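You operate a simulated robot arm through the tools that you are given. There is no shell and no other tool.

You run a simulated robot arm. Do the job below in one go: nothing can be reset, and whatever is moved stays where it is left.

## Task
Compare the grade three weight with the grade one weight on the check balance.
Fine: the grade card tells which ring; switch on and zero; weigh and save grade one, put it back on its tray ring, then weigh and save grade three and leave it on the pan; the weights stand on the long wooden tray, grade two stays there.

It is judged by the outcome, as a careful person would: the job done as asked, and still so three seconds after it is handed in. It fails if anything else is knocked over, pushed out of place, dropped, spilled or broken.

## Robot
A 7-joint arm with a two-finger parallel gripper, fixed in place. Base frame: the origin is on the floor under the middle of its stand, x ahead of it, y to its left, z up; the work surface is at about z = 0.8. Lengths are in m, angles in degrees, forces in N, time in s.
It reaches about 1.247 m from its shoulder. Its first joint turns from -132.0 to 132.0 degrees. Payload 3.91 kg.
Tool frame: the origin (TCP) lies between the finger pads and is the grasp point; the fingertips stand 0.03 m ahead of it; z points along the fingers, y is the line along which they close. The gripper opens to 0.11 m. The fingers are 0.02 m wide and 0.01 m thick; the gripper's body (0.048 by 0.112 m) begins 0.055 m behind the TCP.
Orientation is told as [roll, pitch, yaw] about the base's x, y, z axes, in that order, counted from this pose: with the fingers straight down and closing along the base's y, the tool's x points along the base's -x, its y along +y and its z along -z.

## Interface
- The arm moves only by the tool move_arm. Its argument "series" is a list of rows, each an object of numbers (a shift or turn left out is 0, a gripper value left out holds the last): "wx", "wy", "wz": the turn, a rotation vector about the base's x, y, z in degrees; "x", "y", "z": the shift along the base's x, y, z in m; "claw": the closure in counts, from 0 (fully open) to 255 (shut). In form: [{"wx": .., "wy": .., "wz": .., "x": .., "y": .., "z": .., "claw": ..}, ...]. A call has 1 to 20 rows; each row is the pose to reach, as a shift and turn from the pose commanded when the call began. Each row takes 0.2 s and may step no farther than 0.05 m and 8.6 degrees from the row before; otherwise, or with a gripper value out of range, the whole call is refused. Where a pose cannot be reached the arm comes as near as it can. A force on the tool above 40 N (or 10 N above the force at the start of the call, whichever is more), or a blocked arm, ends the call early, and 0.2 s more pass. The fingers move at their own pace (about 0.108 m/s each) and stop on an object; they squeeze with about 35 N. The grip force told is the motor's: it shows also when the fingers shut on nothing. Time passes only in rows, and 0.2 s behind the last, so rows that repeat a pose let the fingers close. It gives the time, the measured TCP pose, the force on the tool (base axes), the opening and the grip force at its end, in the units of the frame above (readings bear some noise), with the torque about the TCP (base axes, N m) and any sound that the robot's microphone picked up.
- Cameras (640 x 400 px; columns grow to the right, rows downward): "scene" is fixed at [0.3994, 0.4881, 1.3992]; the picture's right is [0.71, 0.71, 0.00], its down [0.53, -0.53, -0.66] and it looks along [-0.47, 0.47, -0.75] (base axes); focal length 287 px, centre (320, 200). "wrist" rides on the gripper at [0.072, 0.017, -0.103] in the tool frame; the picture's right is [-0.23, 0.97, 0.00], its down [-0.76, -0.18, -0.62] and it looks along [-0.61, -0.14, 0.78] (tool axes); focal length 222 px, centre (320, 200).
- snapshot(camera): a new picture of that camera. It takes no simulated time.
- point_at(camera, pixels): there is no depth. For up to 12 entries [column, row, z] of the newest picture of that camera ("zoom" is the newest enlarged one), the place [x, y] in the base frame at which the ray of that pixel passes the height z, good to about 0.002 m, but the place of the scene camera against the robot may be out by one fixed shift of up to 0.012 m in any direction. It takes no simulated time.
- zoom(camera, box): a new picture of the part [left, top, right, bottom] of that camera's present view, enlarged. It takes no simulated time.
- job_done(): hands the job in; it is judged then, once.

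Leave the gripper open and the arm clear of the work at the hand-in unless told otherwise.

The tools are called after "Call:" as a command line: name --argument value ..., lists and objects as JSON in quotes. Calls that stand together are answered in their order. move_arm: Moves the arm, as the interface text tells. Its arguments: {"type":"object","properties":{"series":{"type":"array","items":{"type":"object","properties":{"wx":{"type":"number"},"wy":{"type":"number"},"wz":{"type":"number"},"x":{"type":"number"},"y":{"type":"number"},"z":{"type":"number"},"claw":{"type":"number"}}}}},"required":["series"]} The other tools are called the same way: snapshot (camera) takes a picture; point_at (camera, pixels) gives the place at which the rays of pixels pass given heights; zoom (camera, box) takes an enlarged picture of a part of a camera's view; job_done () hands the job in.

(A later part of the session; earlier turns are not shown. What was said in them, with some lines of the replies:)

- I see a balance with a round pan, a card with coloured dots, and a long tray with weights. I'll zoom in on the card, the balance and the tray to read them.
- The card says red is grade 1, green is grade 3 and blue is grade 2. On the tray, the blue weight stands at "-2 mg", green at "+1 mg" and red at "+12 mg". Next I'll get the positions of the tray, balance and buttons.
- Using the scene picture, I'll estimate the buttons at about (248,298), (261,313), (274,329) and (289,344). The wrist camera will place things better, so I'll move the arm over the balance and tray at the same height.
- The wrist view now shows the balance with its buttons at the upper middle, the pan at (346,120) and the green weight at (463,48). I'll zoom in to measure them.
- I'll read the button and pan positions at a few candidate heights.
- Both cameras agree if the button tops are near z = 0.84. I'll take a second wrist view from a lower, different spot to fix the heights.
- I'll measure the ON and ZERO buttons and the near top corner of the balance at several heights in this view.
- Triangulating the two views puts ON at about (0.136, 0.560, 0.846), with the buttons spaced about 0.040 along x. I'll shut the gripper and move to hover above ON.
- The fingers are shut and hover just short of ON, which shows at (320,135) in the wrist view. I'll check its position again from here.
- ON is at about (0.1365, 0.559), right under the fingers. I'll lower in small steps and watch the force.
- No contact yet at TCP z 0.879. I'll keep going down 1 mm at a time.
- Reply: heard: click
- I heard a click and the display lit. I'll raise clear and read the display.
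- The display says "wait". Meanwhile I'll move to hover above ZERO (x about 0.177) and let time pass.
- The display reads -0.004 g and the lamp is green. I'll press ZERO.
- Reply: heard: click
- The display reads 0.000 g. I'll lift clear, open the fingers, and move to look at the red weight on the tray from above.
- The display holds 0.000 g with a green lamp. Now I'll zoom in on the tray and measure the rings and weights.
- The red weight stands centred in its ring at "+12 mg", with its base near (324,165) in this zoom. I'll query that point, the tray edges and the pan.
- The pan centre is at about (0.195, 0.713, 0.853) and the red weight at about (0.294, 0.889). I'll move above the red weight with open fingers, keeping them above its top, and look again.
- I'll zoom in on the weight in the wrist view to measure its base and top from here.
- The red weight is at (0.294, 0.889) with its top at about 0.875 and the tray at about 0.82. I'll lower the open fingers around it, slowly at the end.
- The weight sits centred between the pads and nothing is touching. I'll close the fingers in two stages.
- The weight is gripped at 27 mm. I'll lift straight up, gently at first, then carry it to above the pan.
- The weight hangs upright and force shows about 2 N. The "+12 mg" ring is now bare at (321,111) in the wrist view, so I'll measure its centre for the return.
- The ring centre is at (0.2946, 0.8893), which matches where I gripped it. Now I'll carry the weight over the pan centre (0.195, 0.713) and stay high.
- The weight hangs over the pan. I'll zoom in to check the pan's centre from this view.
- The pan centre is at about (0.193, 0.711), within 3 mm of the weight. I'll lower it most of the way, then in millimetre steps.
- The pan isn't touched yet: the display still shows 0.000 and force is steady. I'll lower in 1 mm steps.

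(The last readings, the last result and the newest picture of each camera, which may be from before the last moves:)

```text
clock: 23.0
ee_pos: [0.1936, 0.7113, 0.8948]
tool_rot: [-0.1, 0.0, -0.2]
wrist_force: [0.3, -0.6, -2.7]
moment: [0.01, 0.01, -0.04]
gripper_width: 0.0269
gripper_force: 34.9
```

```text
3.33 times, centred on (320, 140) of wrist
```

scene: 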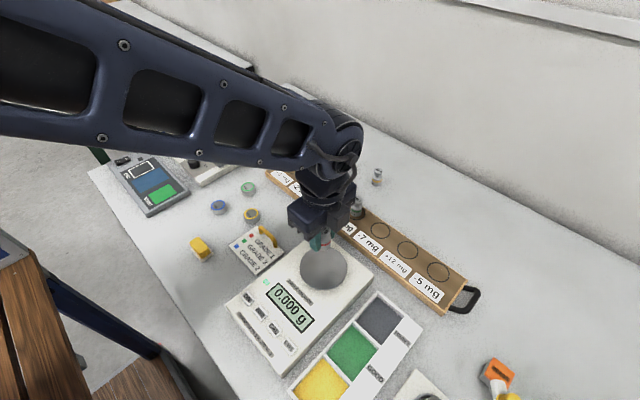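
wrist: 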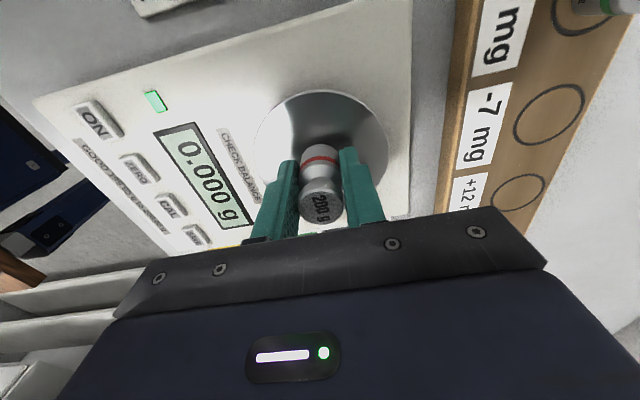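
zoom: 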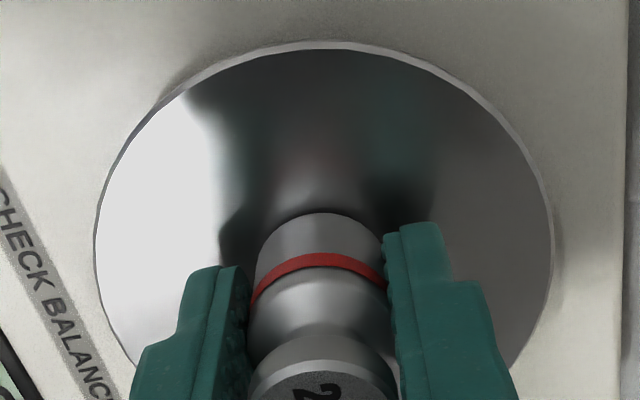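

Still no contact. I'll carry on down 1 mm at a time.

Call:
move_arm --series '[{"z": -0.001}, {"z": -0.002}, {"z": -0.003}]'

Call:
zoom --camera "scene" --box '[230, 220, 380, 330]'

Call:
zoom --camera "wrist" --box '[240, 80, 400, 200]'

```text
clock: 23.8
ee_pos: [0.1929, 0.7092, 0.8931]
tool_rot: [0.0, 0.0, 0.0]
wrist_force: [-1.8, -1.1, 7.6]
moment: [-0.12, 0.05, -0.01]
gripper_width: 0.027
gripper_force: 35.3
```

```text
3.64 times, centred on (305, 275) of scene
```

zoom: 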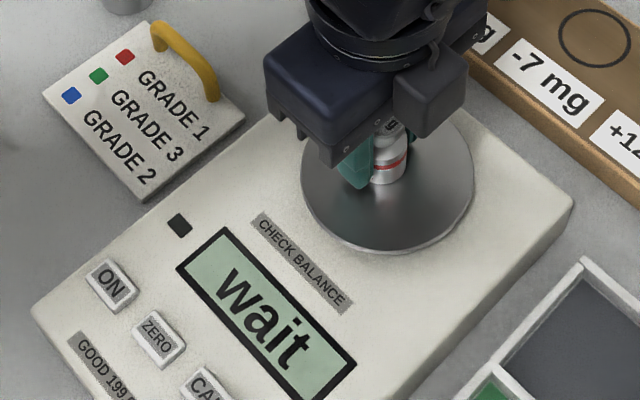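

```text
3.33 times, centred on (320, 140) of wrist
```

zoom: 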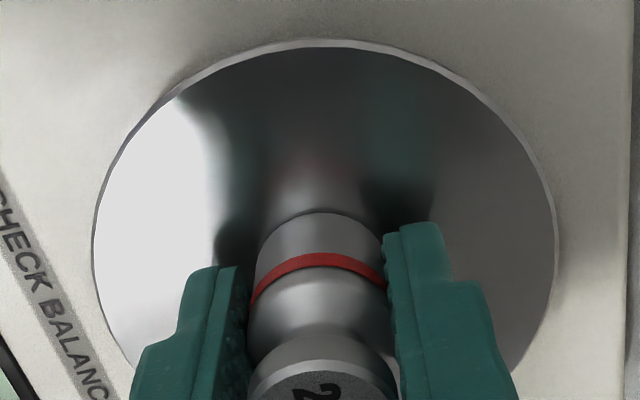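

Contact: force rose by about 10 N and the display shows "wait". I'll ease up by less than 1 mm to take off the press, then open the fingers.

Call:
move_arm --series '[{"z": 0.0007}, {"z": 0.0007}]'

```text
clock: 24.4
ee_pos: [0.1928, 0.7106, 0.8938]
tool_rot: [0.0, -0.1, 0.1]
wrist_force: [-1.9, 1.5, 2.4]
moment: [0.1, 0.01, 0.04]
gripper_width: 0.0268
gripper_force: 34.2
```

Only a light press remains, about 5 N. I'll open the fingers gradually and then rise straight up.

Call:
move_arm --series '[{"claw": 185}, {"claw": 165}, {"claw": 120}, {"claw": 90}, {"claw": 90, "z": 0.002}]'

Call:
snapshot --camera "wrist"

Call:
zoom --camera "scene" --box '[230, 220, 380, 330]'

```text
clock: 25.6
ee_pos: [0.1925, 0.7097, 0.8941]
tool_rot: [0.1, -0.1, 0.1]
wrist_force: [0.1, -0.5, 0.2]
moment: [0.01, -0.02, 0.03]
gripper_width: 0.0713
gripper_force: 0.1
```

```text
taken
```

wrist: 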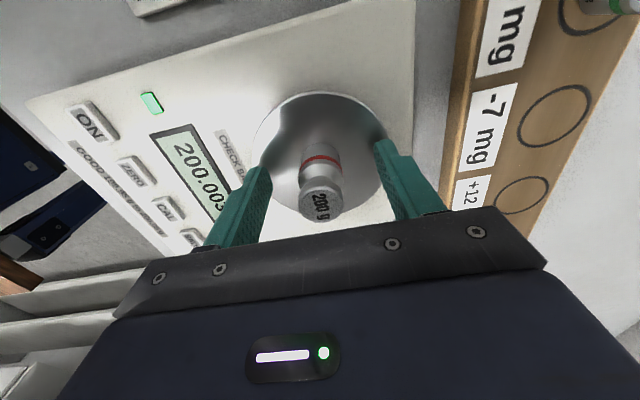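

```text
3.64 times, centred on (305, 275) of scene
```

zoom: 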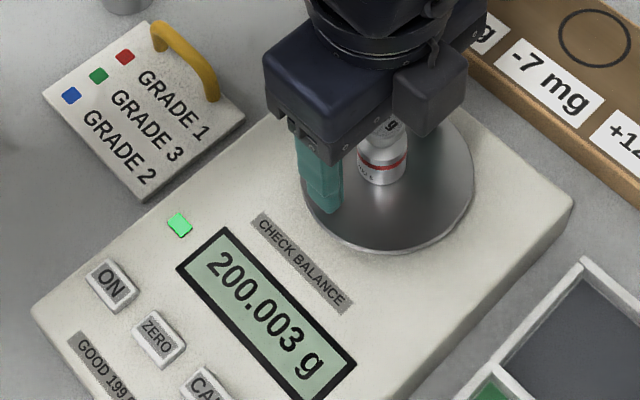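

Stable at 200.003 g with the green lamp, and the fingers are free of the weight. I'll rise straight up, move over SAVE with the fingers shut, and stay high.

Call:
move_arm --series '[{"z": 0.02}, {"z": 0.05}, {"z": 0.09}, {"z": 0.11}, {"z": 0.11, "x": 0.015, "y": -0.035, "claw": 255}, {"z": 0.11, "x": 0.03, "y": -0.075}, {"z": 0.11, "x": 0.045, "y": -0.115}, {"z": 0.1, "x": 0.0635, "y": -0.151}, {"z": 0.06, "x": 0.0635, "y": -0.151}, {"z": 0.03, "x": 0.0635, "y": -0.151}, {"z": 0.03, "x": 0.0635, "y": -0.151}]'

Call:
snapshot --camera "wrist"

Call:
zoom --camera "scene" --box '[220, 230, 370, 350]'

```text
clock: 28.0
ee_pos: [0.2555, 0.5592, 0.9241]
tool_rot: [0.1, -0.1, -0.1]
wrist_force: [0.3, 0.9, -0.9]
moment: [0.04, 0.01, 0.02]
gripper_width: 0.0002
gripper_force: 35.1
```

```text
taken
```

wrist: 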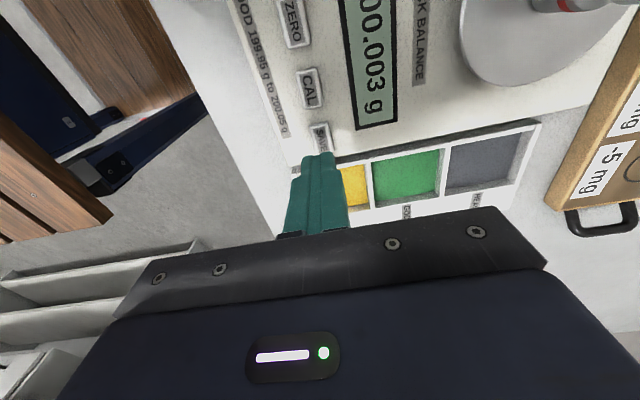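

```text
3.33 times, centred on (295, 290) of scene
```

zoom: 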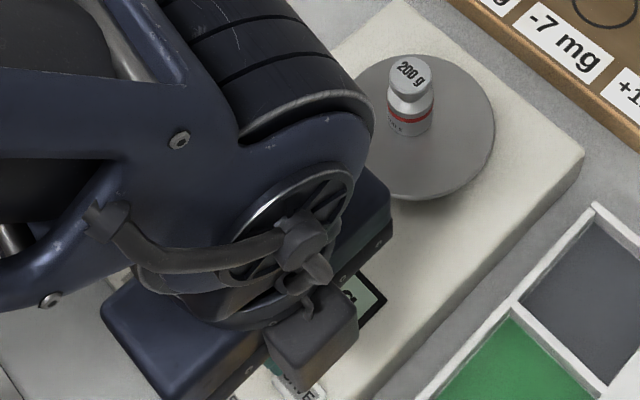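

The weight stands on the pan and the display still reads 200.003 g. SAVE shows at (319,137), just ahead of the shut fingers, so I'll check its position.

Call:
zoom --camera "wrist" --box '[270, 90, 400, 180]'

Call:
point_at --camera "wrist" --pixels '[[320, 138, 0.846], [309, 88, 0.846], [322, 152, 0.846], [318, 124, 0.846]]'

```text
4.44 times, centred on (335, 135) of wrist
```

zoom: 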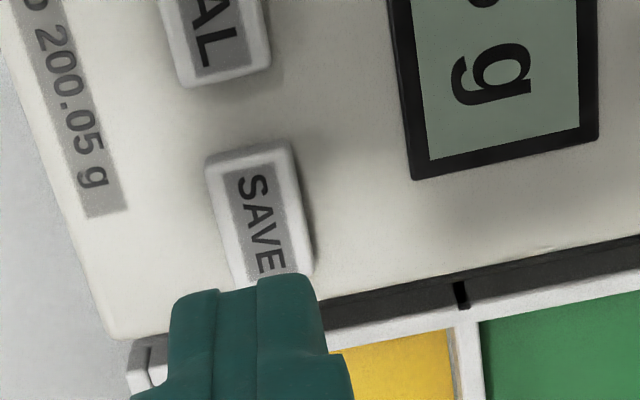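

```text
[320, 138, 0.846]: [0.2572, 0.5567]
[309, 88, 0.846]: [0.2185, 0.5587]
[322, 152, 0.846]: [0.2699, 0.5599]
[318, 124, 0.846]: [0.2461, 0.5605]
```

SAVE is right under the fingers at (0.258, 0.559). I'll press down slowly to the same depth as before.

Call:
move_arm --series '[{"z": -0.02}, {"z": -0.038}, {"z": -0.045}, {"z": -0.047}, {"z": -0.0485}, {"z": -0.0495}, {"z": -0.0503}]'

Call:
zoom --camera "wrist" --box '[230, 0, 470, 150]'

```text
clock: 29.6
ee_pos: [0.2565, 0.5593, 0.8743]
tool_rot: [0.0, -0.1, -0.2]
wrist_force: [0.4, -0.8, 1.4]
moment: [-0.02, -0.01, 0.0]
gripper_width: 0.0
gripper_force: 35.3
heard: click
```

```text
2.67 times, centred on (350, 75) of wrist
```

zoom: 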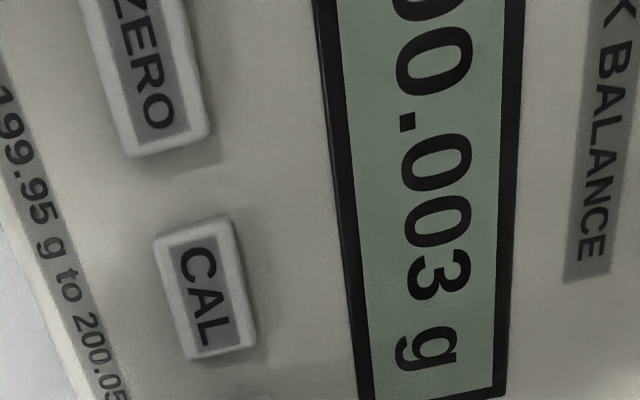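

Click heard. I'll rise and check whether the display confirms the save.

Call:
move_arm --series '[{"z": 0.01}, {"z": 0.04}, {"z": 0.07}]'

Call:
snapshot --camera "wrist"

Call:
zoom --camera "wrist" --box '[260, 0, 460, 130]'

```text
clock: 30.4
ee_pos: [0.2551, 0.5581, 0.9439]
tool_rot: [0.1, 0.0, 0.0]
wrist_force: [-0.4, -0.2, -0.9]
moment: [0.01, -0.01, 0.01]
gripper_width: 0.0
gripper_force: 35.0
```

```text
taken
```

wrist: 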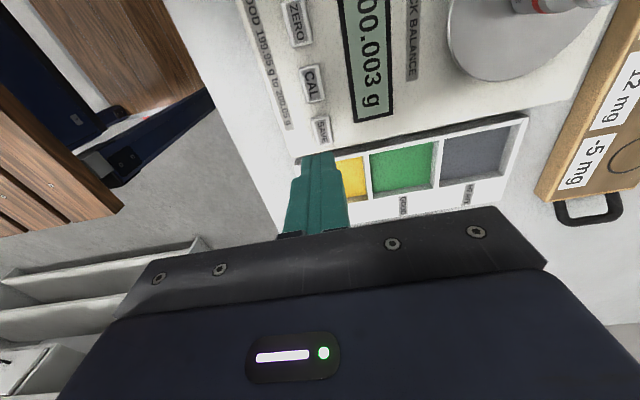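

```text
3.08 times, centred on (360, 65) of wrist
```

zoom: 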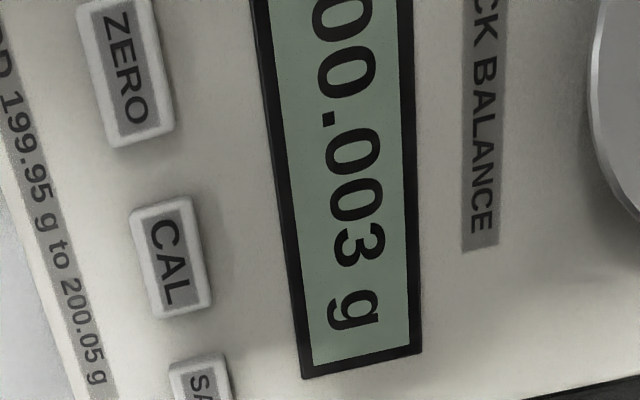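

The press clicked just as ON and ZERO did. I'll raise up and look at the whole balance from the scene camera, moving back toward above the weight with the fingers opening.

Call:
move_arm --series '[{"z": 0.04}, {"z": 0.065, "x": -0.01, "y": 0.02, "claw": 90}, {"z": 0.065, "x": -0.025, "y": 0.06}, {"z": 0.065, "x": -0.043, "y": 0.1}, {"z": 0.065, "x": -0.0565, "y": 0.135}, {"z": 0.065, "x": -0.0635, "y": 0.151}, {"z": 0.065, "x": -0.0635, "y": 0.151}]'

Call:
snapshot --camera "wrist"

Call:
snapshot --camera "scene"

Call:
zoom --camera "scene" --box '[220, 250, 340, 350]'

```text
clock: 32.0
ee_pos: [0.1908, 0.7097, 1.0107]
tool_rot: [0.0, 0.0, -0.1]
wrist_force: [-0.1, 0.4, -0.3]
moment: [-0.02, -0.03, -0.02]
gripper_width: 0.071
gripper_force: 0.1
```

```text
taken
```

wrist: 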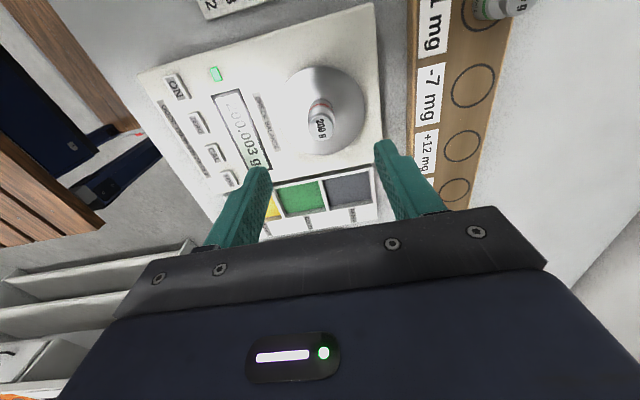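

```text
taken
```

scene: 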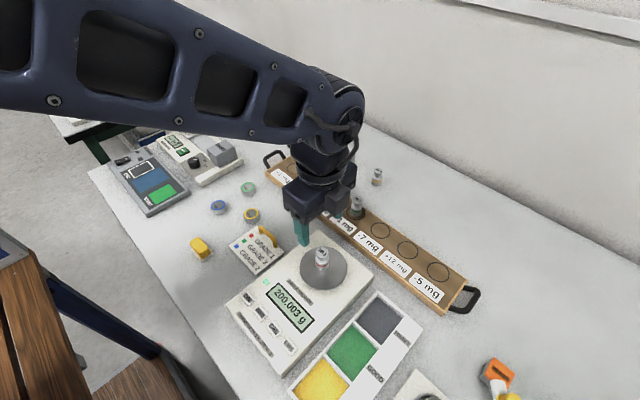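

```text
4.00 times, centred on (280, 300) of scene
```

zoom: 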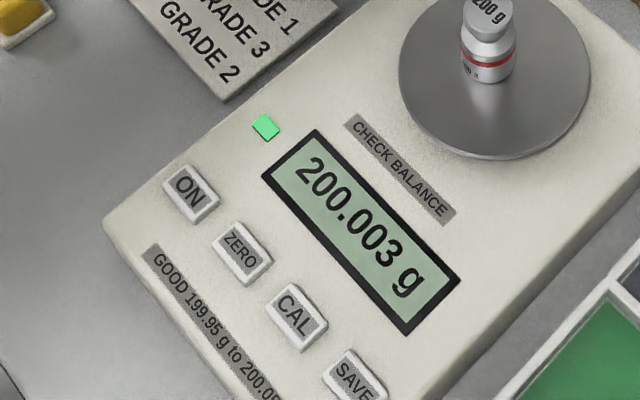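

The weight stands upright at the pan's centre, reading 200.003 g with the green lamp. I'll check its top position before going down.

Call:
zoom --camera "wrist" --box '[260, 60, 390, 160]'

```text
4.00 times, centred on (325, 110) of wrist
```

zoom: 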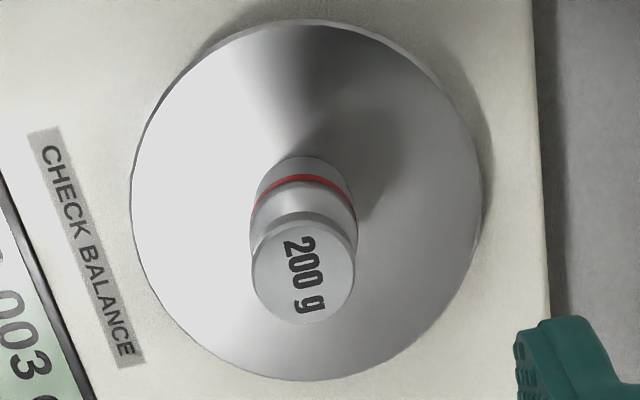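

Call:
point_at --camera "zoom" --pixels '[[302, 271, 0.905], [302, 271, 0.909], [302, 271, 0.913], [303, 207, 0.855], [306, 203, 0.855]]'

```text
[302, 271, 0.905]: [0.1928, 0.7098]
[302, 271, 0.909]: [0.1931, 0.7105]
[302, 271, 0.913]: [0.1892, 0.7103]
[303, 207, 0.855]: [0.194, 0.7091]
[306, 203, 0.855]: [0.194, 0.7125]
```

The weight is at (0.193, 0.710), directly below the gripper. I'll go straight down around it.

Call:
move_arm --series '[{"z": -0.035}, {"z": -0.07}, {"z": -0.095}, {"z": -0.108}, {"z": -0.113}, {"z": -0.1157}, {"z": -0.1157}]'

Call:
snapshot --camera "wrist"

```text
clock: 33.6
ee_pos: [0.1924, 0.7108, 0.8935]
tool_rot: [-0.1, 0.0, 0.0]
wrist_force: [1.1, -0.3, -0.1]
moment: [0.02, -0.02, -0.03]
gripper_width: 0.0714
gripper_force: 0.0
```

```text
taken
```

wrist: 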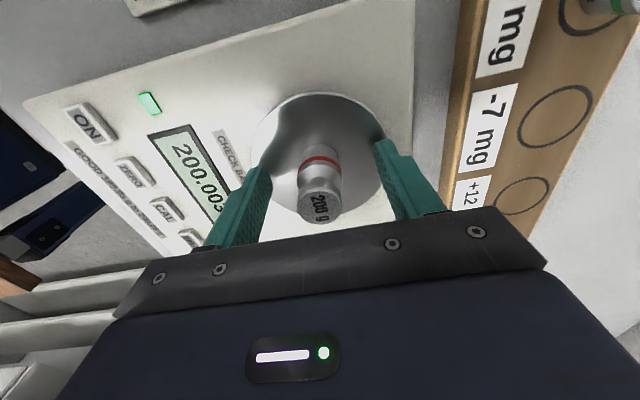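

The fingers straddle the weight, centred. I'll close and lift.

Call:
move_arm --series '[{"claw": 165}, {"claw": 165}, {"claw": 255}, {"claw": 255}, {"claw": 255}, {"z": 0.003}, {"z": 0.012}, {"z": 0.035}, {"z": 0.06}, {"z": 0.0753}, {"z": 0.0753}]'

Call:
snapshot --camera "wrist"

Call:
zoom --camera "scene" --box '[220, 230, 370, 350]'

```text
clock: 36.0
ee_pos: [0.1932, 0.7114, 0.9683]
tool_rot: [0.0, 0.1, 0.0]
wrist_force: [-0.5, -0.7, -2.8]
moment: [0.04, 0.0, 0.01]
gripper_width: 0.0267
gripper_force: 35.5
```

```text
taken
```

wrist: 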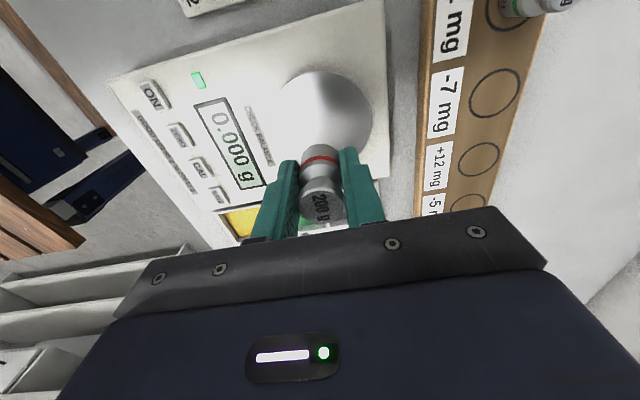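

```text
3.33 times, centred on (295, 290) of scene
```

zoom: 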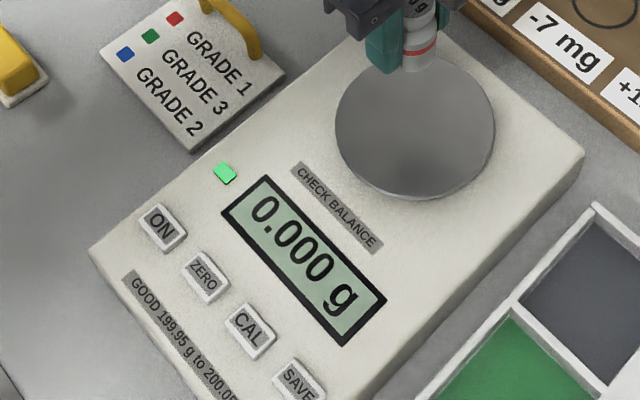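

The weight is lifted and the balance is back to 0.000 g. I'll carry it to above its ring at (0.2945, 0.889).

Call:
move_arm --series '[{"x": 0.012, "y": 0.022}, {"x": 0.03, "y": 0.053}, {"x": 0.05, "y": 0.087}, {"x": 0.069, "y": 0.12}, {"x": 0.086, "y": 0.151}, {"x": 0.097, "y": 0.17}, {"x": 0.1015, "y": 0.1785}, {"x": 0.1015, "y": 0.1785}]'

Call:
zoom --camera "wrist" --box '[250, 70, 390, 215]'

```text
clock: 37.8
ee_pos: [0.2954, 0.8896, 0.9689]
tool_rot: [0.0, 0.1, -0.1]
wrist_force: [-0.1, 0.3, -1.9]
moment: [-0.02, -0.01, 0.01]
gripper_width: 0.0271
gripper_force: 35.9
```

```text
2.76 times, centred on (320, 142) of wrist
```

zoom: 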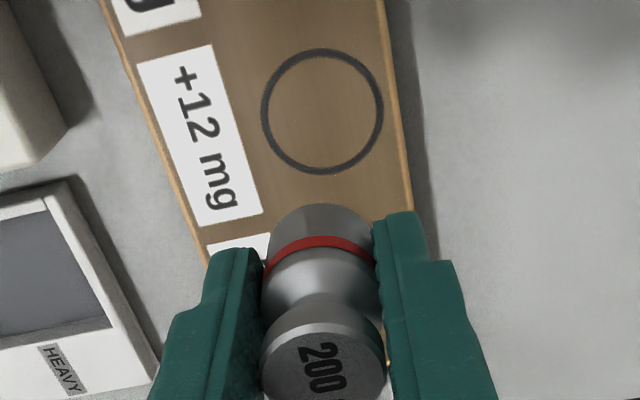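

I'm above the ring. I'll lower most of the way, then in small steps until it touches.

Call:
move_arm --series '[{"z": -0.03}, {"z": -0.06}, {"z": -0.085}, {"z": -0.098}, {"z": -0.104}, {"z": -0.1065}, {"z": -0.108}, {"z": -0.108}]'

Call:
zoom --camera "wrist" --box '[250, 100, 390, 215]'

Call:
zoom --camera "scene" --box '[350, 180, 470, 280]'

```text
clock: 39.6
ee_pos: [0.2955, 0.8888, 0.8618]
tool_rot: [0.1, 0.0, 0.0]
wrist_force: [-1.1, 0.8, 1.7]
moment: [0.03, 0.01, 0.02]
gripper_width: 0.027
gripper_force: 35.2
```

```text
3.48 times, centred on (320, 158) of wrist
```

zoom: 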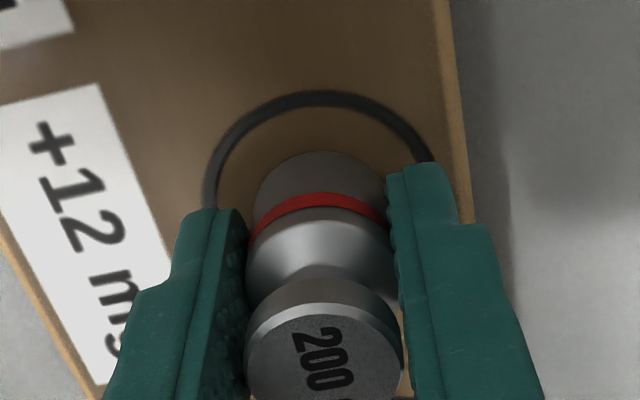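

```text
4.00 times, centred on (410, 230) of scene
```

zoom: 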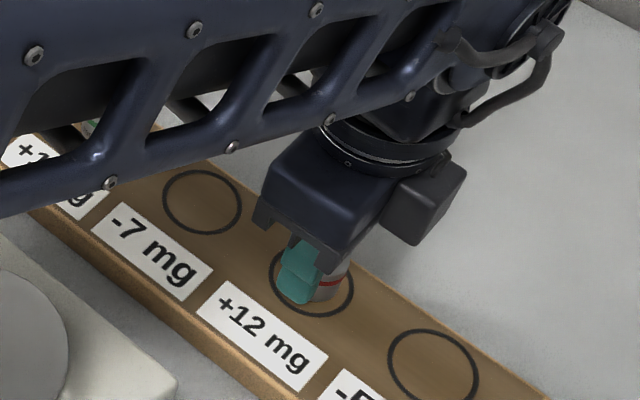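

Contact is made with a light press of about 4 N, and the weight is centred in its ring. I'll open the fingers gradually.

Call:
move_arm --series '[{"claw": 185}, {"claw": 165}, {"claw": 120}, {"claw": 90}, {"claw": 90}, {"z": 0.015, "claw": 90}, {"z": 0.045}, {"z": 0.08}]'

Call:
snapshot --camera "wrist"

Call:
zoom --camera "wrist" --box '[265, 80, 385, 165]'

Call:
zoom --camera "scene" --box '[350, 180, 470, 280]'

```text
clock: 41.4
ee_pos: [0.2957, 0.8884, 0.9374]
tool_rot: [-0.2, 0.0, 0.0]
wrist_force: [-0.9, 0.7, -0.2]
moment: [-0.02, 0.0, 0.02]
gripper_width: 0.0712
gripper_force: 0.1
```

```text
taken
```

wrist: 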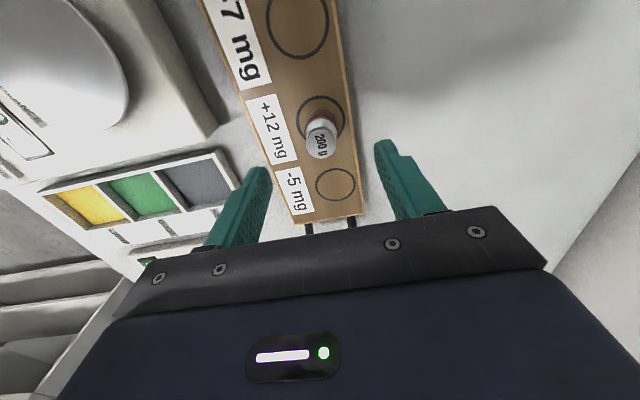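

```text
4.71 times, centred on (325, 122) of wrist
```

zoom: 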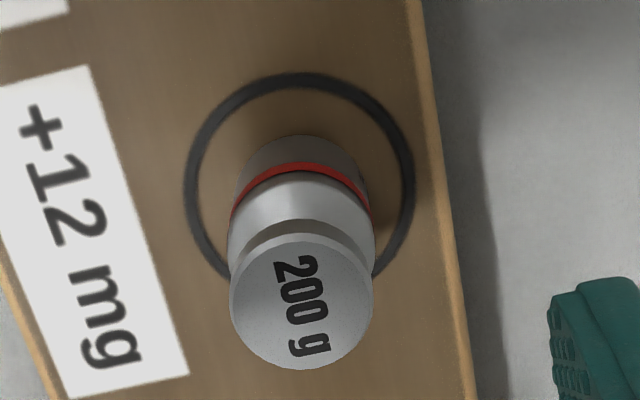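

```text
4.00 times, centred on (410, 230) of scene
```

zoom: 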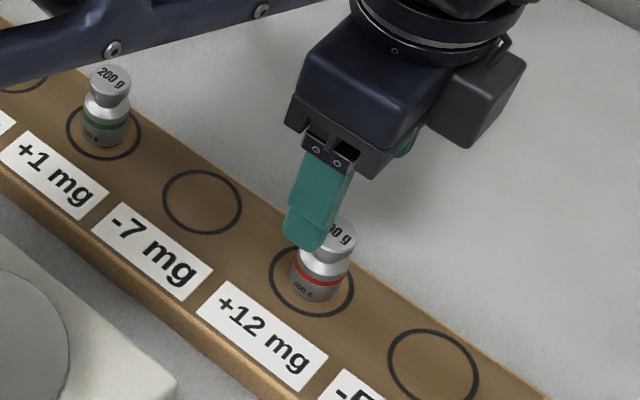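

The red weight stands upright inside its ring. Next is the green weight at "+1 mg", about (0.140, 0.889). I'll rise and move above it, keeping the fingers above its top.

Call:
move_arm --series '[{"z": 0.04}, {"z": 0.06, "x": -0.03}, {"z": 0.06, "x": -0.07}, {"z": 0.06, "x": -0.11}, {"z": 0.05, "x": -0.14}, {"z": 0.02, "x": -0.1545}, {"z": 0.0, "x": -0.1545}, {"z": 0.0, "x": -0.1545}]'

Call:
snapshot --camera "wrist"

Call:
zoom --camera "wrist" --box '[265, 80, 385, 165]'

Call:
snapshot --camera "scene"

```text
clock: 43.2
ee_pos: [0.1396, 0.8904, 0.9421]
tool_rot: [-0.1, -0.1, -0.2]
wrist_force: [0.2, -0.9, -0.8]
moment: [0.01, 0.0, 0.0]
gripper_width: 0.0712
gripper_force: 0.1
```

```text
taken
```

wrist: 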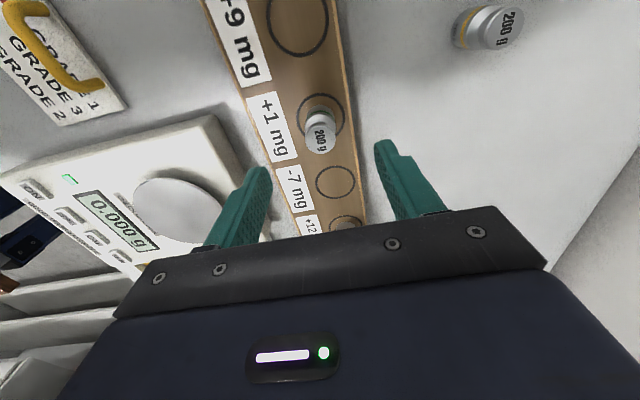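

```text
4.71 times, centred on (325, 122) of wrist
```

zoom: 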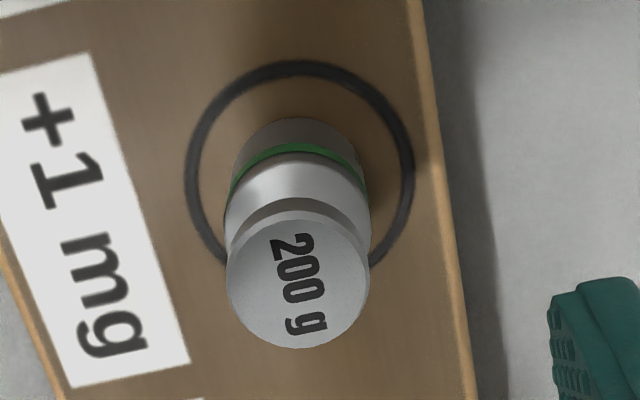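

```text
taken
```

scene: 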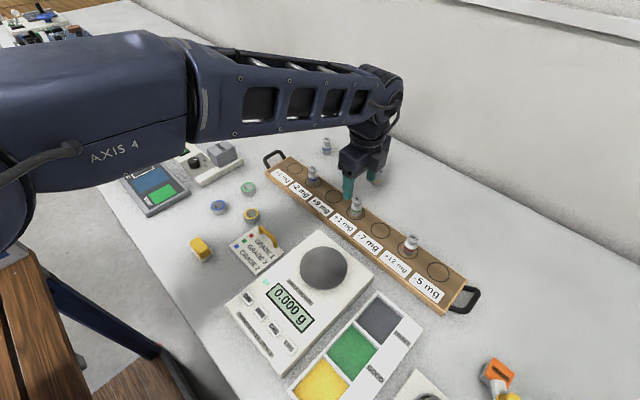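

The green-banded weight is in view. I'll measure its top centre at (298,281) in the zoom.

Call:
point_at --camera "zoom" --pixels '[[298, 281, 0.8725], [298, 281, 0.8745], [298, 281, 0.8765], [300, 172, 0.82], [299, 180, 0.82]]'

```text
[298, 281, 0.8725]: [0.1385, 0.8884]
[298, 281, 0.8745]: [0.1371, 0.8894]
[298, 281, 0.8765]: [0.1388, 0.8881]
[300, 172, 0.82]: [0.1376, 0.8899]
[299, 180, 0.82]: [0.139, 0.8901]
```

It's at (0.138, 0.889). I'll shift 2 mm, go down around it as with the first weight, and check before closing.

Call:
move_arm --series '[{"x": -0.001, "z": -0.025}, {"x": -0.002, "z": -0.05}, {"x": -0.002, "z": -0.066}, {"x": -0.002, "z": -0.073}, {"x": -0.002, "z": -0.077}, {"x": -0.002, "z": -0.08}, {"x": -0.002, "z": -0.082}]'

Call:
snapshot --camera "wrist"

Call:
zoom --camera "scene" --box '[300, 150, 420, 250]'

```text
clock: 44.8
ee_pos: [0.1379, 0.8886, 0.8596]
tool_rot: [0.0, 0.0, 0.1]
wrist_force: [0.4, 0.3, -0.2]
moment: [0.01, 0.03, 0.01]
gripper_width: 0.0713
gripper_force: 0.0
```

```text
taken
```

wrist: 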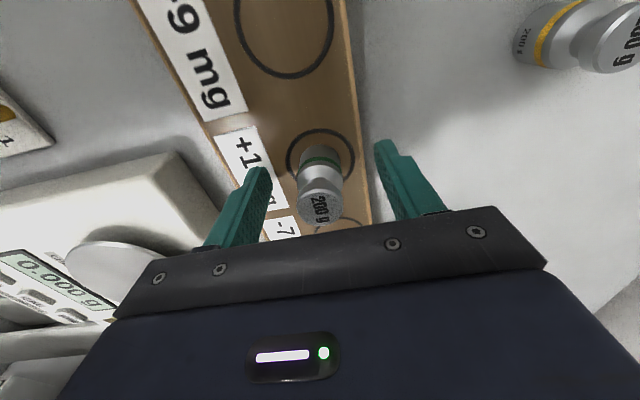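

```text
4.00 times, centred on (360, 200) of scene
```

zoom: 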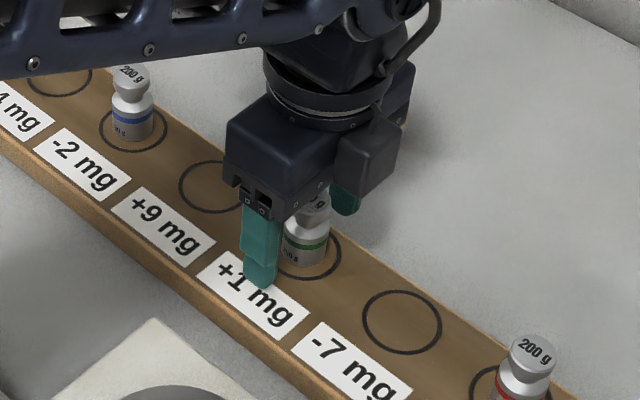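

The green weight is centred between the pads and clear of everything else. I'll close on it and lift.

Call:
move_arm --series '[{"claw": 165}, {"claw": 165}, {"claw": 255}, {"claw": 255}, {"claw": 255}, {"z": 0.003}, {"z": 0.012}, {"z": 0.035}, {"z": 0.065}, {"z": 0.095}, {"z": 0.11}, {"z": 0.11}]'

Call:
snapshot --camera "wrist"

Call:
zoom --camera "scene" --box '[220, 250, 340, 350]'

```text
clock: 47.4
ee_pos: [0.1383, 0.8877, 0.9699]
tool_rot: [0.0, 0.0, 0.0]
wrist_force: [0.0, -0.2, -2.0]
moment: [0.02, 0.03, -0.02]
gripper_width: 0.0271
gripper_force: 35.1
```

```text
taken
```

wrist: 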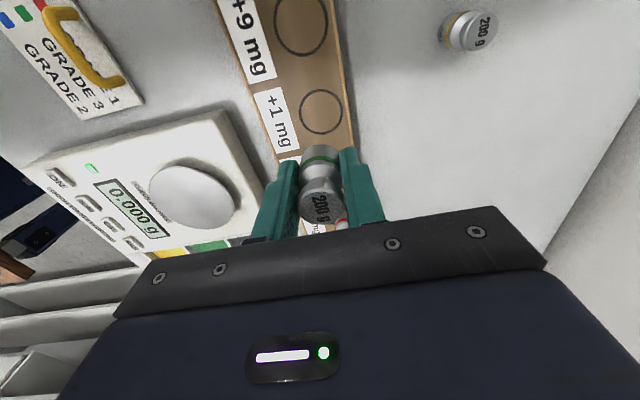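

```text
4.00 times, centred on (280, 300) of scene
```

zoom: 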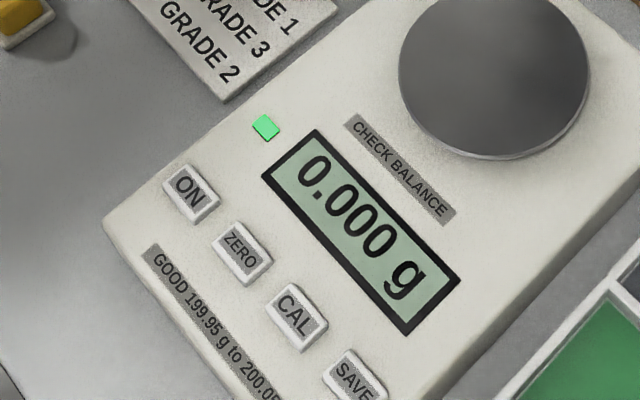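

The weight is held upright and the balance still reads 0.000 g. I'll carry it to above the pan centre (0.193, 0.711).

Call:
move_arm --series '[{"x": 0.007, "y": -0.022}, {"x": 0.017, "y": -0.055}, {"x": 0.028, "y": -0.09}, {"x": 0.038, "y": -0.124}, {"x": 0.048, "y": -0.155}, {"x": 0.053, "y": -0.171}, {"x": 0.055, "y": -0.178}, {"x": 0.055, "y": -0.178}]'

Call:
snapshot --camera "wrist"

Call:
snapshot --camera "scene"

```text
clock: 49.2
ee_pos: [0.1946, 0.712, 0.9699]
tool_rot: [0.0, -0.1, 0.0]
wrist_force: [-0.2, 0.5, -1.6]
moment: [-0.03, 0.02, -0.03]
gripper_width: 0.027
gripper_force: 35.1
```

```text
taken
```

wrist: 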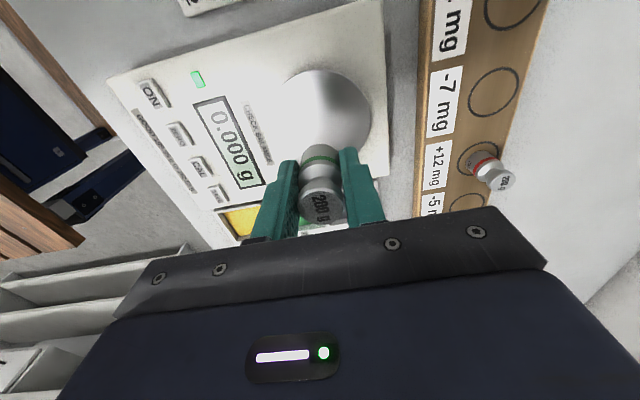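

```text
taken
```

scene: 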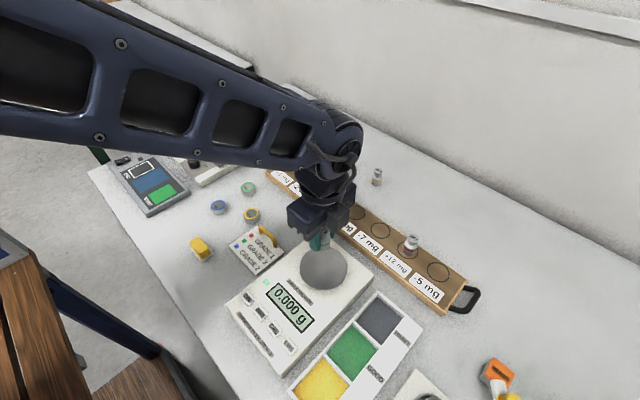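

I'm over the pan centre. I'll lower to just above the surface, then in small steps.

Call:
move_arm --series '[{"z": -0.025}, {"z": -0.048}, {"z": -0.062}, {"z": -0.068}, {"z": -0.071}, {"z": -0.073}, {"z": -0.074}, {"z": -0.075}]'

Call:
zoom --camera "scene" --box '[230, 220, 380, 330]'

```text
clock: 51.0
ee_pos: [0.1922, 0.7108, 0.8944]
tool_rot: [0.0, 0.0, -0.1]
wrist_force: [0.4, 0.5, -2.5]
moment: [0.01, 0.01, 0.04]
gripper_width: 0.0273
gripper_force: 35.1
```

```text
3.64 times, centred on (305, 275) of scene
```

zoom: 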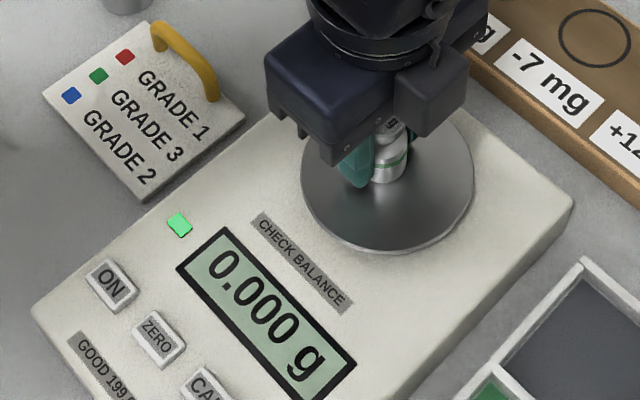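

Nearly there, with no contact yet. I'll lower in 0.5 mm steps.

Call:
move_arm --series '[{"z": -0.0006}, {"z": -0.0012}, {"z": -0.0012}]'

Call:
zoom --camera "scene" --box '[230, 220, 380, 330]'

```text
clock: 51.8
ee_pos: [0.1919, 0.7105, 0.8926]
tool_rot: [0.0, -0.2, 0.0]
wrist_force: [0.2, 1.4, -1.0]
moment: [0.01, -0.01, 0.01]
gripper_width: 0.0267
gripper_force: 35.1
```

```text
3.64 times, centred on (305, 275) of scene
```

zoom: 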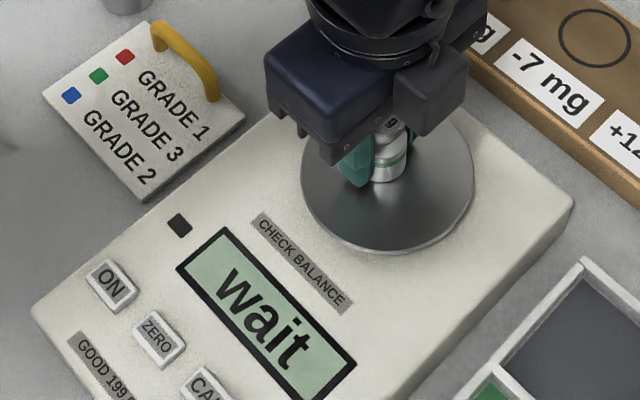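

The display went to "wait", so the weight touches the pan lightly. I'll open the fingers gradually.

Call:
move_arm --series '[{"claw": 185}, {"claw": 165}, {"claw": 120}, {"claw": 90}, {"claw": 90, "z": 0.001}]'

Call:
snapshot --camera "wrist"

Call:
zoom --camera "scene" --box '[230, 220, 380, 330]'

```text
clock: 53.0
ee_pos: [0.1933, 0.7114, 0.8946]
tool_rot: [0.0, -0.1, -0.1]
wrist_force: [0.4, -0.2, 0.4]
moment: [-0.01, 0.03, -0.01]
gripper_width: 0.071
gripper_force: 0.1
```

```text
taken
```

wrist: 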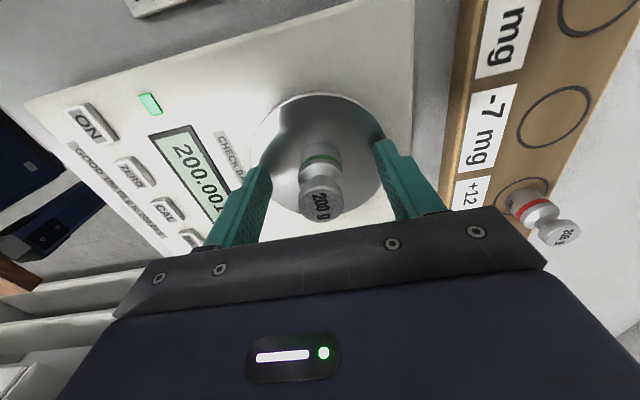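

```text
3.64 times, centred on (305, 275) of scene
```

zoom: 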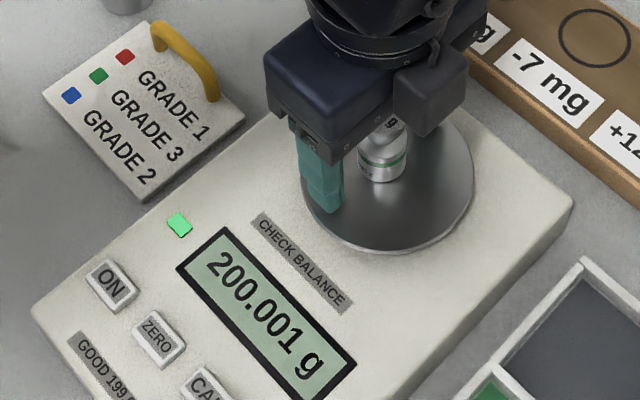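

200.001 g with the green lamp, and the weight stands free. I'll rise straight up, shut the fingers on the way, and hover over SAVE.

Call:
move_arm --series '[{"z": 0.02}, {"z": 0.05}, {"z": 0.09}, {"z": 0.11}, {"z": 0.11, "x": 0.015, "y": -0.035, "claw": 255}, {"z": 0.11, "x": 0.03, "y": -0.075}, {"z": 0.11, "x": 0.045, "y": -0.115}, {"z": 0.1, "x": 0.064, "y": -0.152}, {"z": 0.06, "x": 0.064, "y": -0.152}, {"z": 0.031, "x": 0.064, "y": -0.152}, {"z": 0.031, "x": 0.064, "y": -0.152}]'

Call:
snapshot --camera "wrist"

Call:
zoom --camera "wrist" --box '[230, 0, 470, 150]'

Call:
zoom --camera "scene" --box '[220, 230, 370, 350]'

```text
clock: 55.4
ee_pos: [0.2576, 0.5591, 0.9242]
tool_rot: [-0.1, 0.0, 0.0]
wrist_force: [0.1, -0.6, 0.2]
moment: [-0.02, 0.01, 0.01]
gripper_width: 0.0
gripper_force: 34.7
```

```text
taken
```

wrist: 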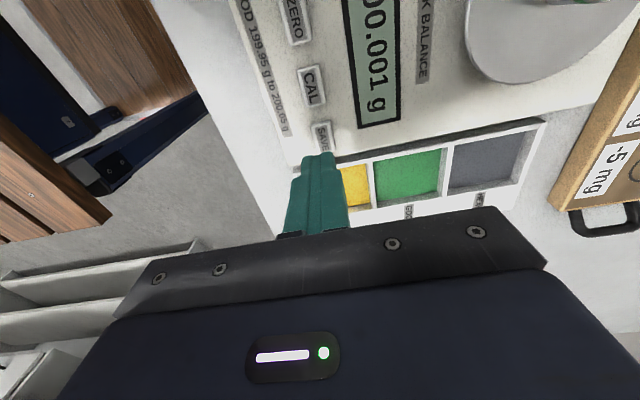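

```text
2.67 times, centred on (350, 75) of wrist
```

zoom: 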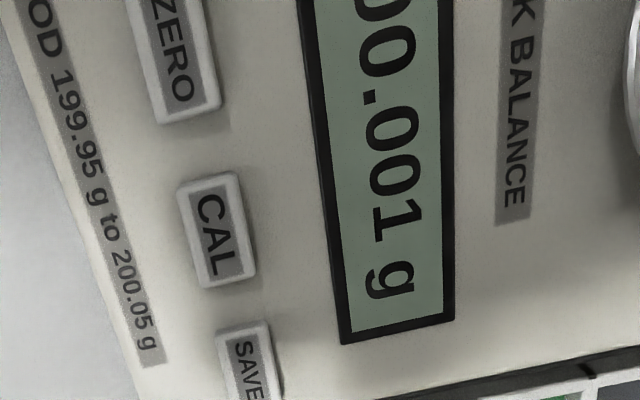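

```text
3.33 times, centred on (295, 290) of scene
```

zoom: 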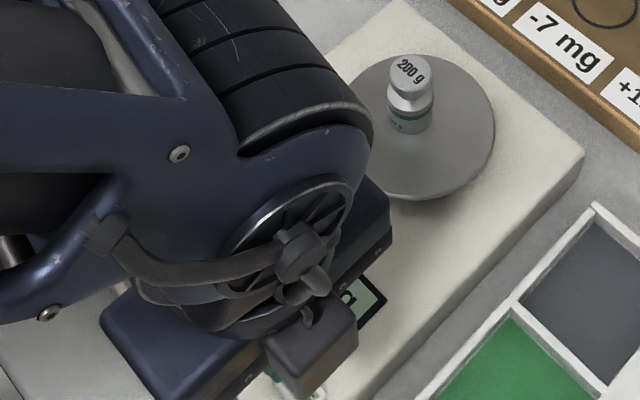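

The reading holds at 200.001 g and SAVE is under the fingers. I'll press it as before.

Call:
move_arm --series '[{"z": -0.02}, {"z": -0.038}, {"z": -0.045}, {"z": -0.047}, {"z": -0.0485}, {"z": -0.0495}, {"z": -0.0503}]'

Call:
zoom --camera "wrist" --box '[230, 0, 470, 150]'

```text
clock: 57.0
ee_pos: [0.2578, 0.5587, 0.8752]
tool_rot: [0.0, -0.1, -0.1]
wrist_force: [0.0, 0.2, 0.8]
moment: [0.0, -0.05, 0.01]
gripper_width: 0.0
gripper_force: 34.1
```

```text
2.67 times, centred on (350, 75) of wrist
```

zoom: 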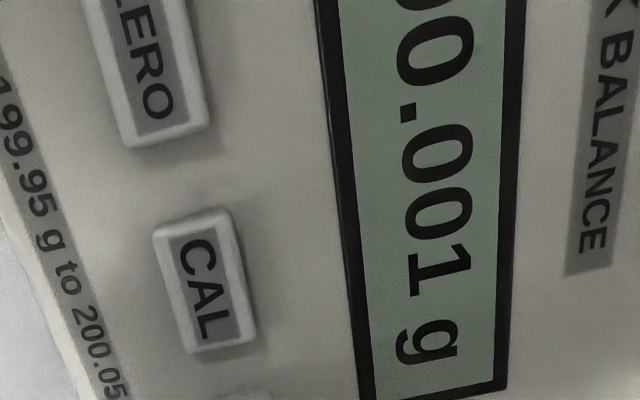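

No click this time. I'll press a bit deeper, 0.4 mm at a time, until it clicks.

Call:
move_arm --series '[{"z": -0.0004}, {"z": -0.0008}]'

```text
clock: 57.6
ee_pos: [0.2563, 0.5589, 0.8731]
tool_rot: [0.0, 0.0, 0.0]
wrist_force: [-1.0, 0.1, 2.8]
moment: [0.0, 0.06, 0.01]
gripper_width: 0.0
gripper_force: 35.1
heard: click
```

Click heard. I'll rise straight up and check the display.

Call:
move_arm --series '[{"z": 0.01}, {"z": 0.05}, {"z": 0.1}, {"z": 0.145}, {"z": 0.19}, {"z": 0.22, "x": -0.02}, {"z": 0.235, "x": -0.06, "y": 0.01}, {"z": 0.235, "x": -0.105, "y": 0.02}, {"z": 0.235, "x": -0.15, "y": 0.03}, {"z": 0.235, "x": -0.195, "y": 0.04}, {"z": 0.235, "x": -0.24, "y": 0.043, "claw": 0}, {"z": 0.235, "x": -0.248, "y": 0.043, "claw": 0}, {"z": 0.235, "x": -0.248, "y": 0.043, "claw": 0}, {"z": 0.235, "x": -0.248, "y": 0.043, "claw": 0}]'

Call:
snapshot --camera "scene"

Call:
snapshot --camera "wrist"

Call:
zoom --camera "scene" --box '[230, 220, 380, 330]'

Call:
zoom --camera "scene" --box '[260, 140, 480, 310]'

```text
clock: 60.6
ee_pos: [0.0089, 0.6035, 1.1074]
tool_rot: [0.1, 0.1, 0.1]
wrist_force: [0.0, -0.1, 0.0]
moment: [0.01, 0.0, 0.0]
gripper_width: 0.1099
gripper_force: 0.0
```

```text
taken
```

scene: 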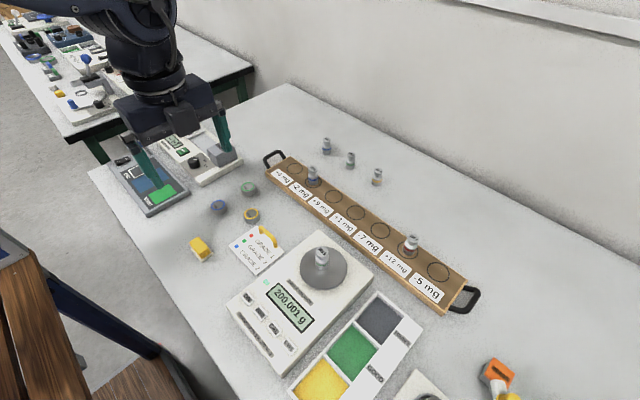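

```text
taken
```

wrist: 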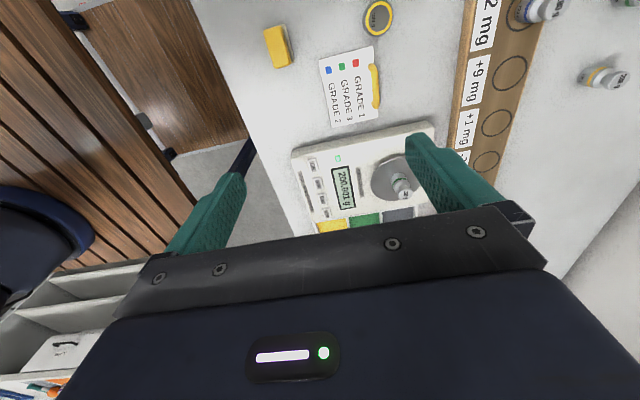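

```text
3.64 times, centred on (305, 275) of scene
```

zoom: 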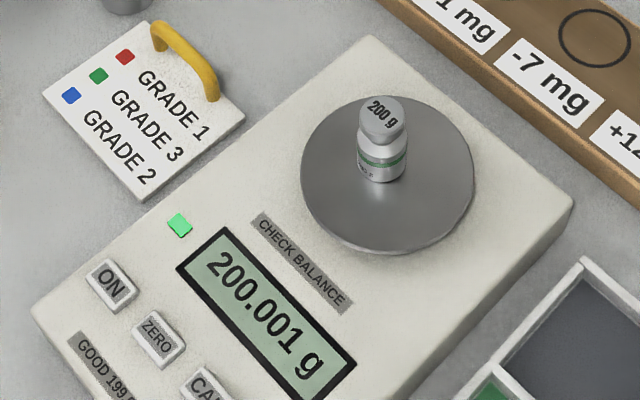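

```text
2.35 times, centred on (370, 225) of scene
```

zoom: 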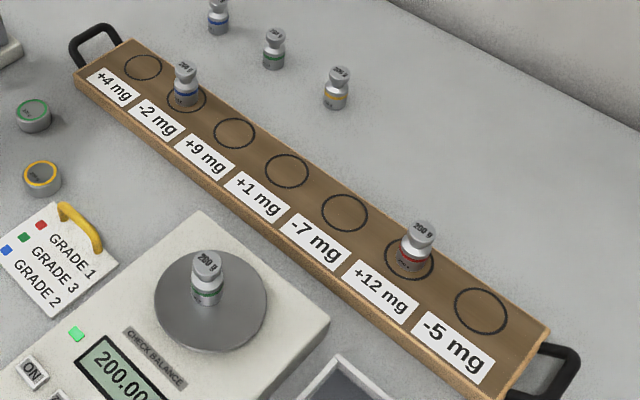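

Everything is in place:
- The green weight stands on the pan, reading a steady 200.001 g with the green lamp.
- The red weight is back in its "+12 mg" ring, and the blue one hasn't moved.
- The card, tray and other weights are where they were.
- The gripper is open and well clear.

I'm handing the job in.

Call:
job_done

```text
The job is handed in.
```

I weighed both weights on the check balance and handed the job in. Grade three came out 2 mg lighter than grade one.

| Weight | Colour ring | Reading | Where it is now |
|---|---|---|---|
| Grade one | red | 200.003 g | back on its "+12 mg" tray ring |
| Grade three | green | 200.001 g | on the balance pan |

- **Switch on and zero:** I switched the balance on, waited for it to settle, and zeroed it at 0.000 g. It returned to 0.000 g after grade one came off.
- **Saving:** SAVE clicked once for each weight while the reading was steady. The display shows no save confirmation, so the click is the only sign I have that each one was stored.
- **Grade one label:** its tray ring says "+12 mg", but it read 3 mg over 200 g. I put it back on that ring because it stood there at the start. Grade three's reading did match its "+1 mg" label.
- **Everything else:** grade two (blue) stayed on the tray, and nothing else was moved. The gripper is open and clear of the work.
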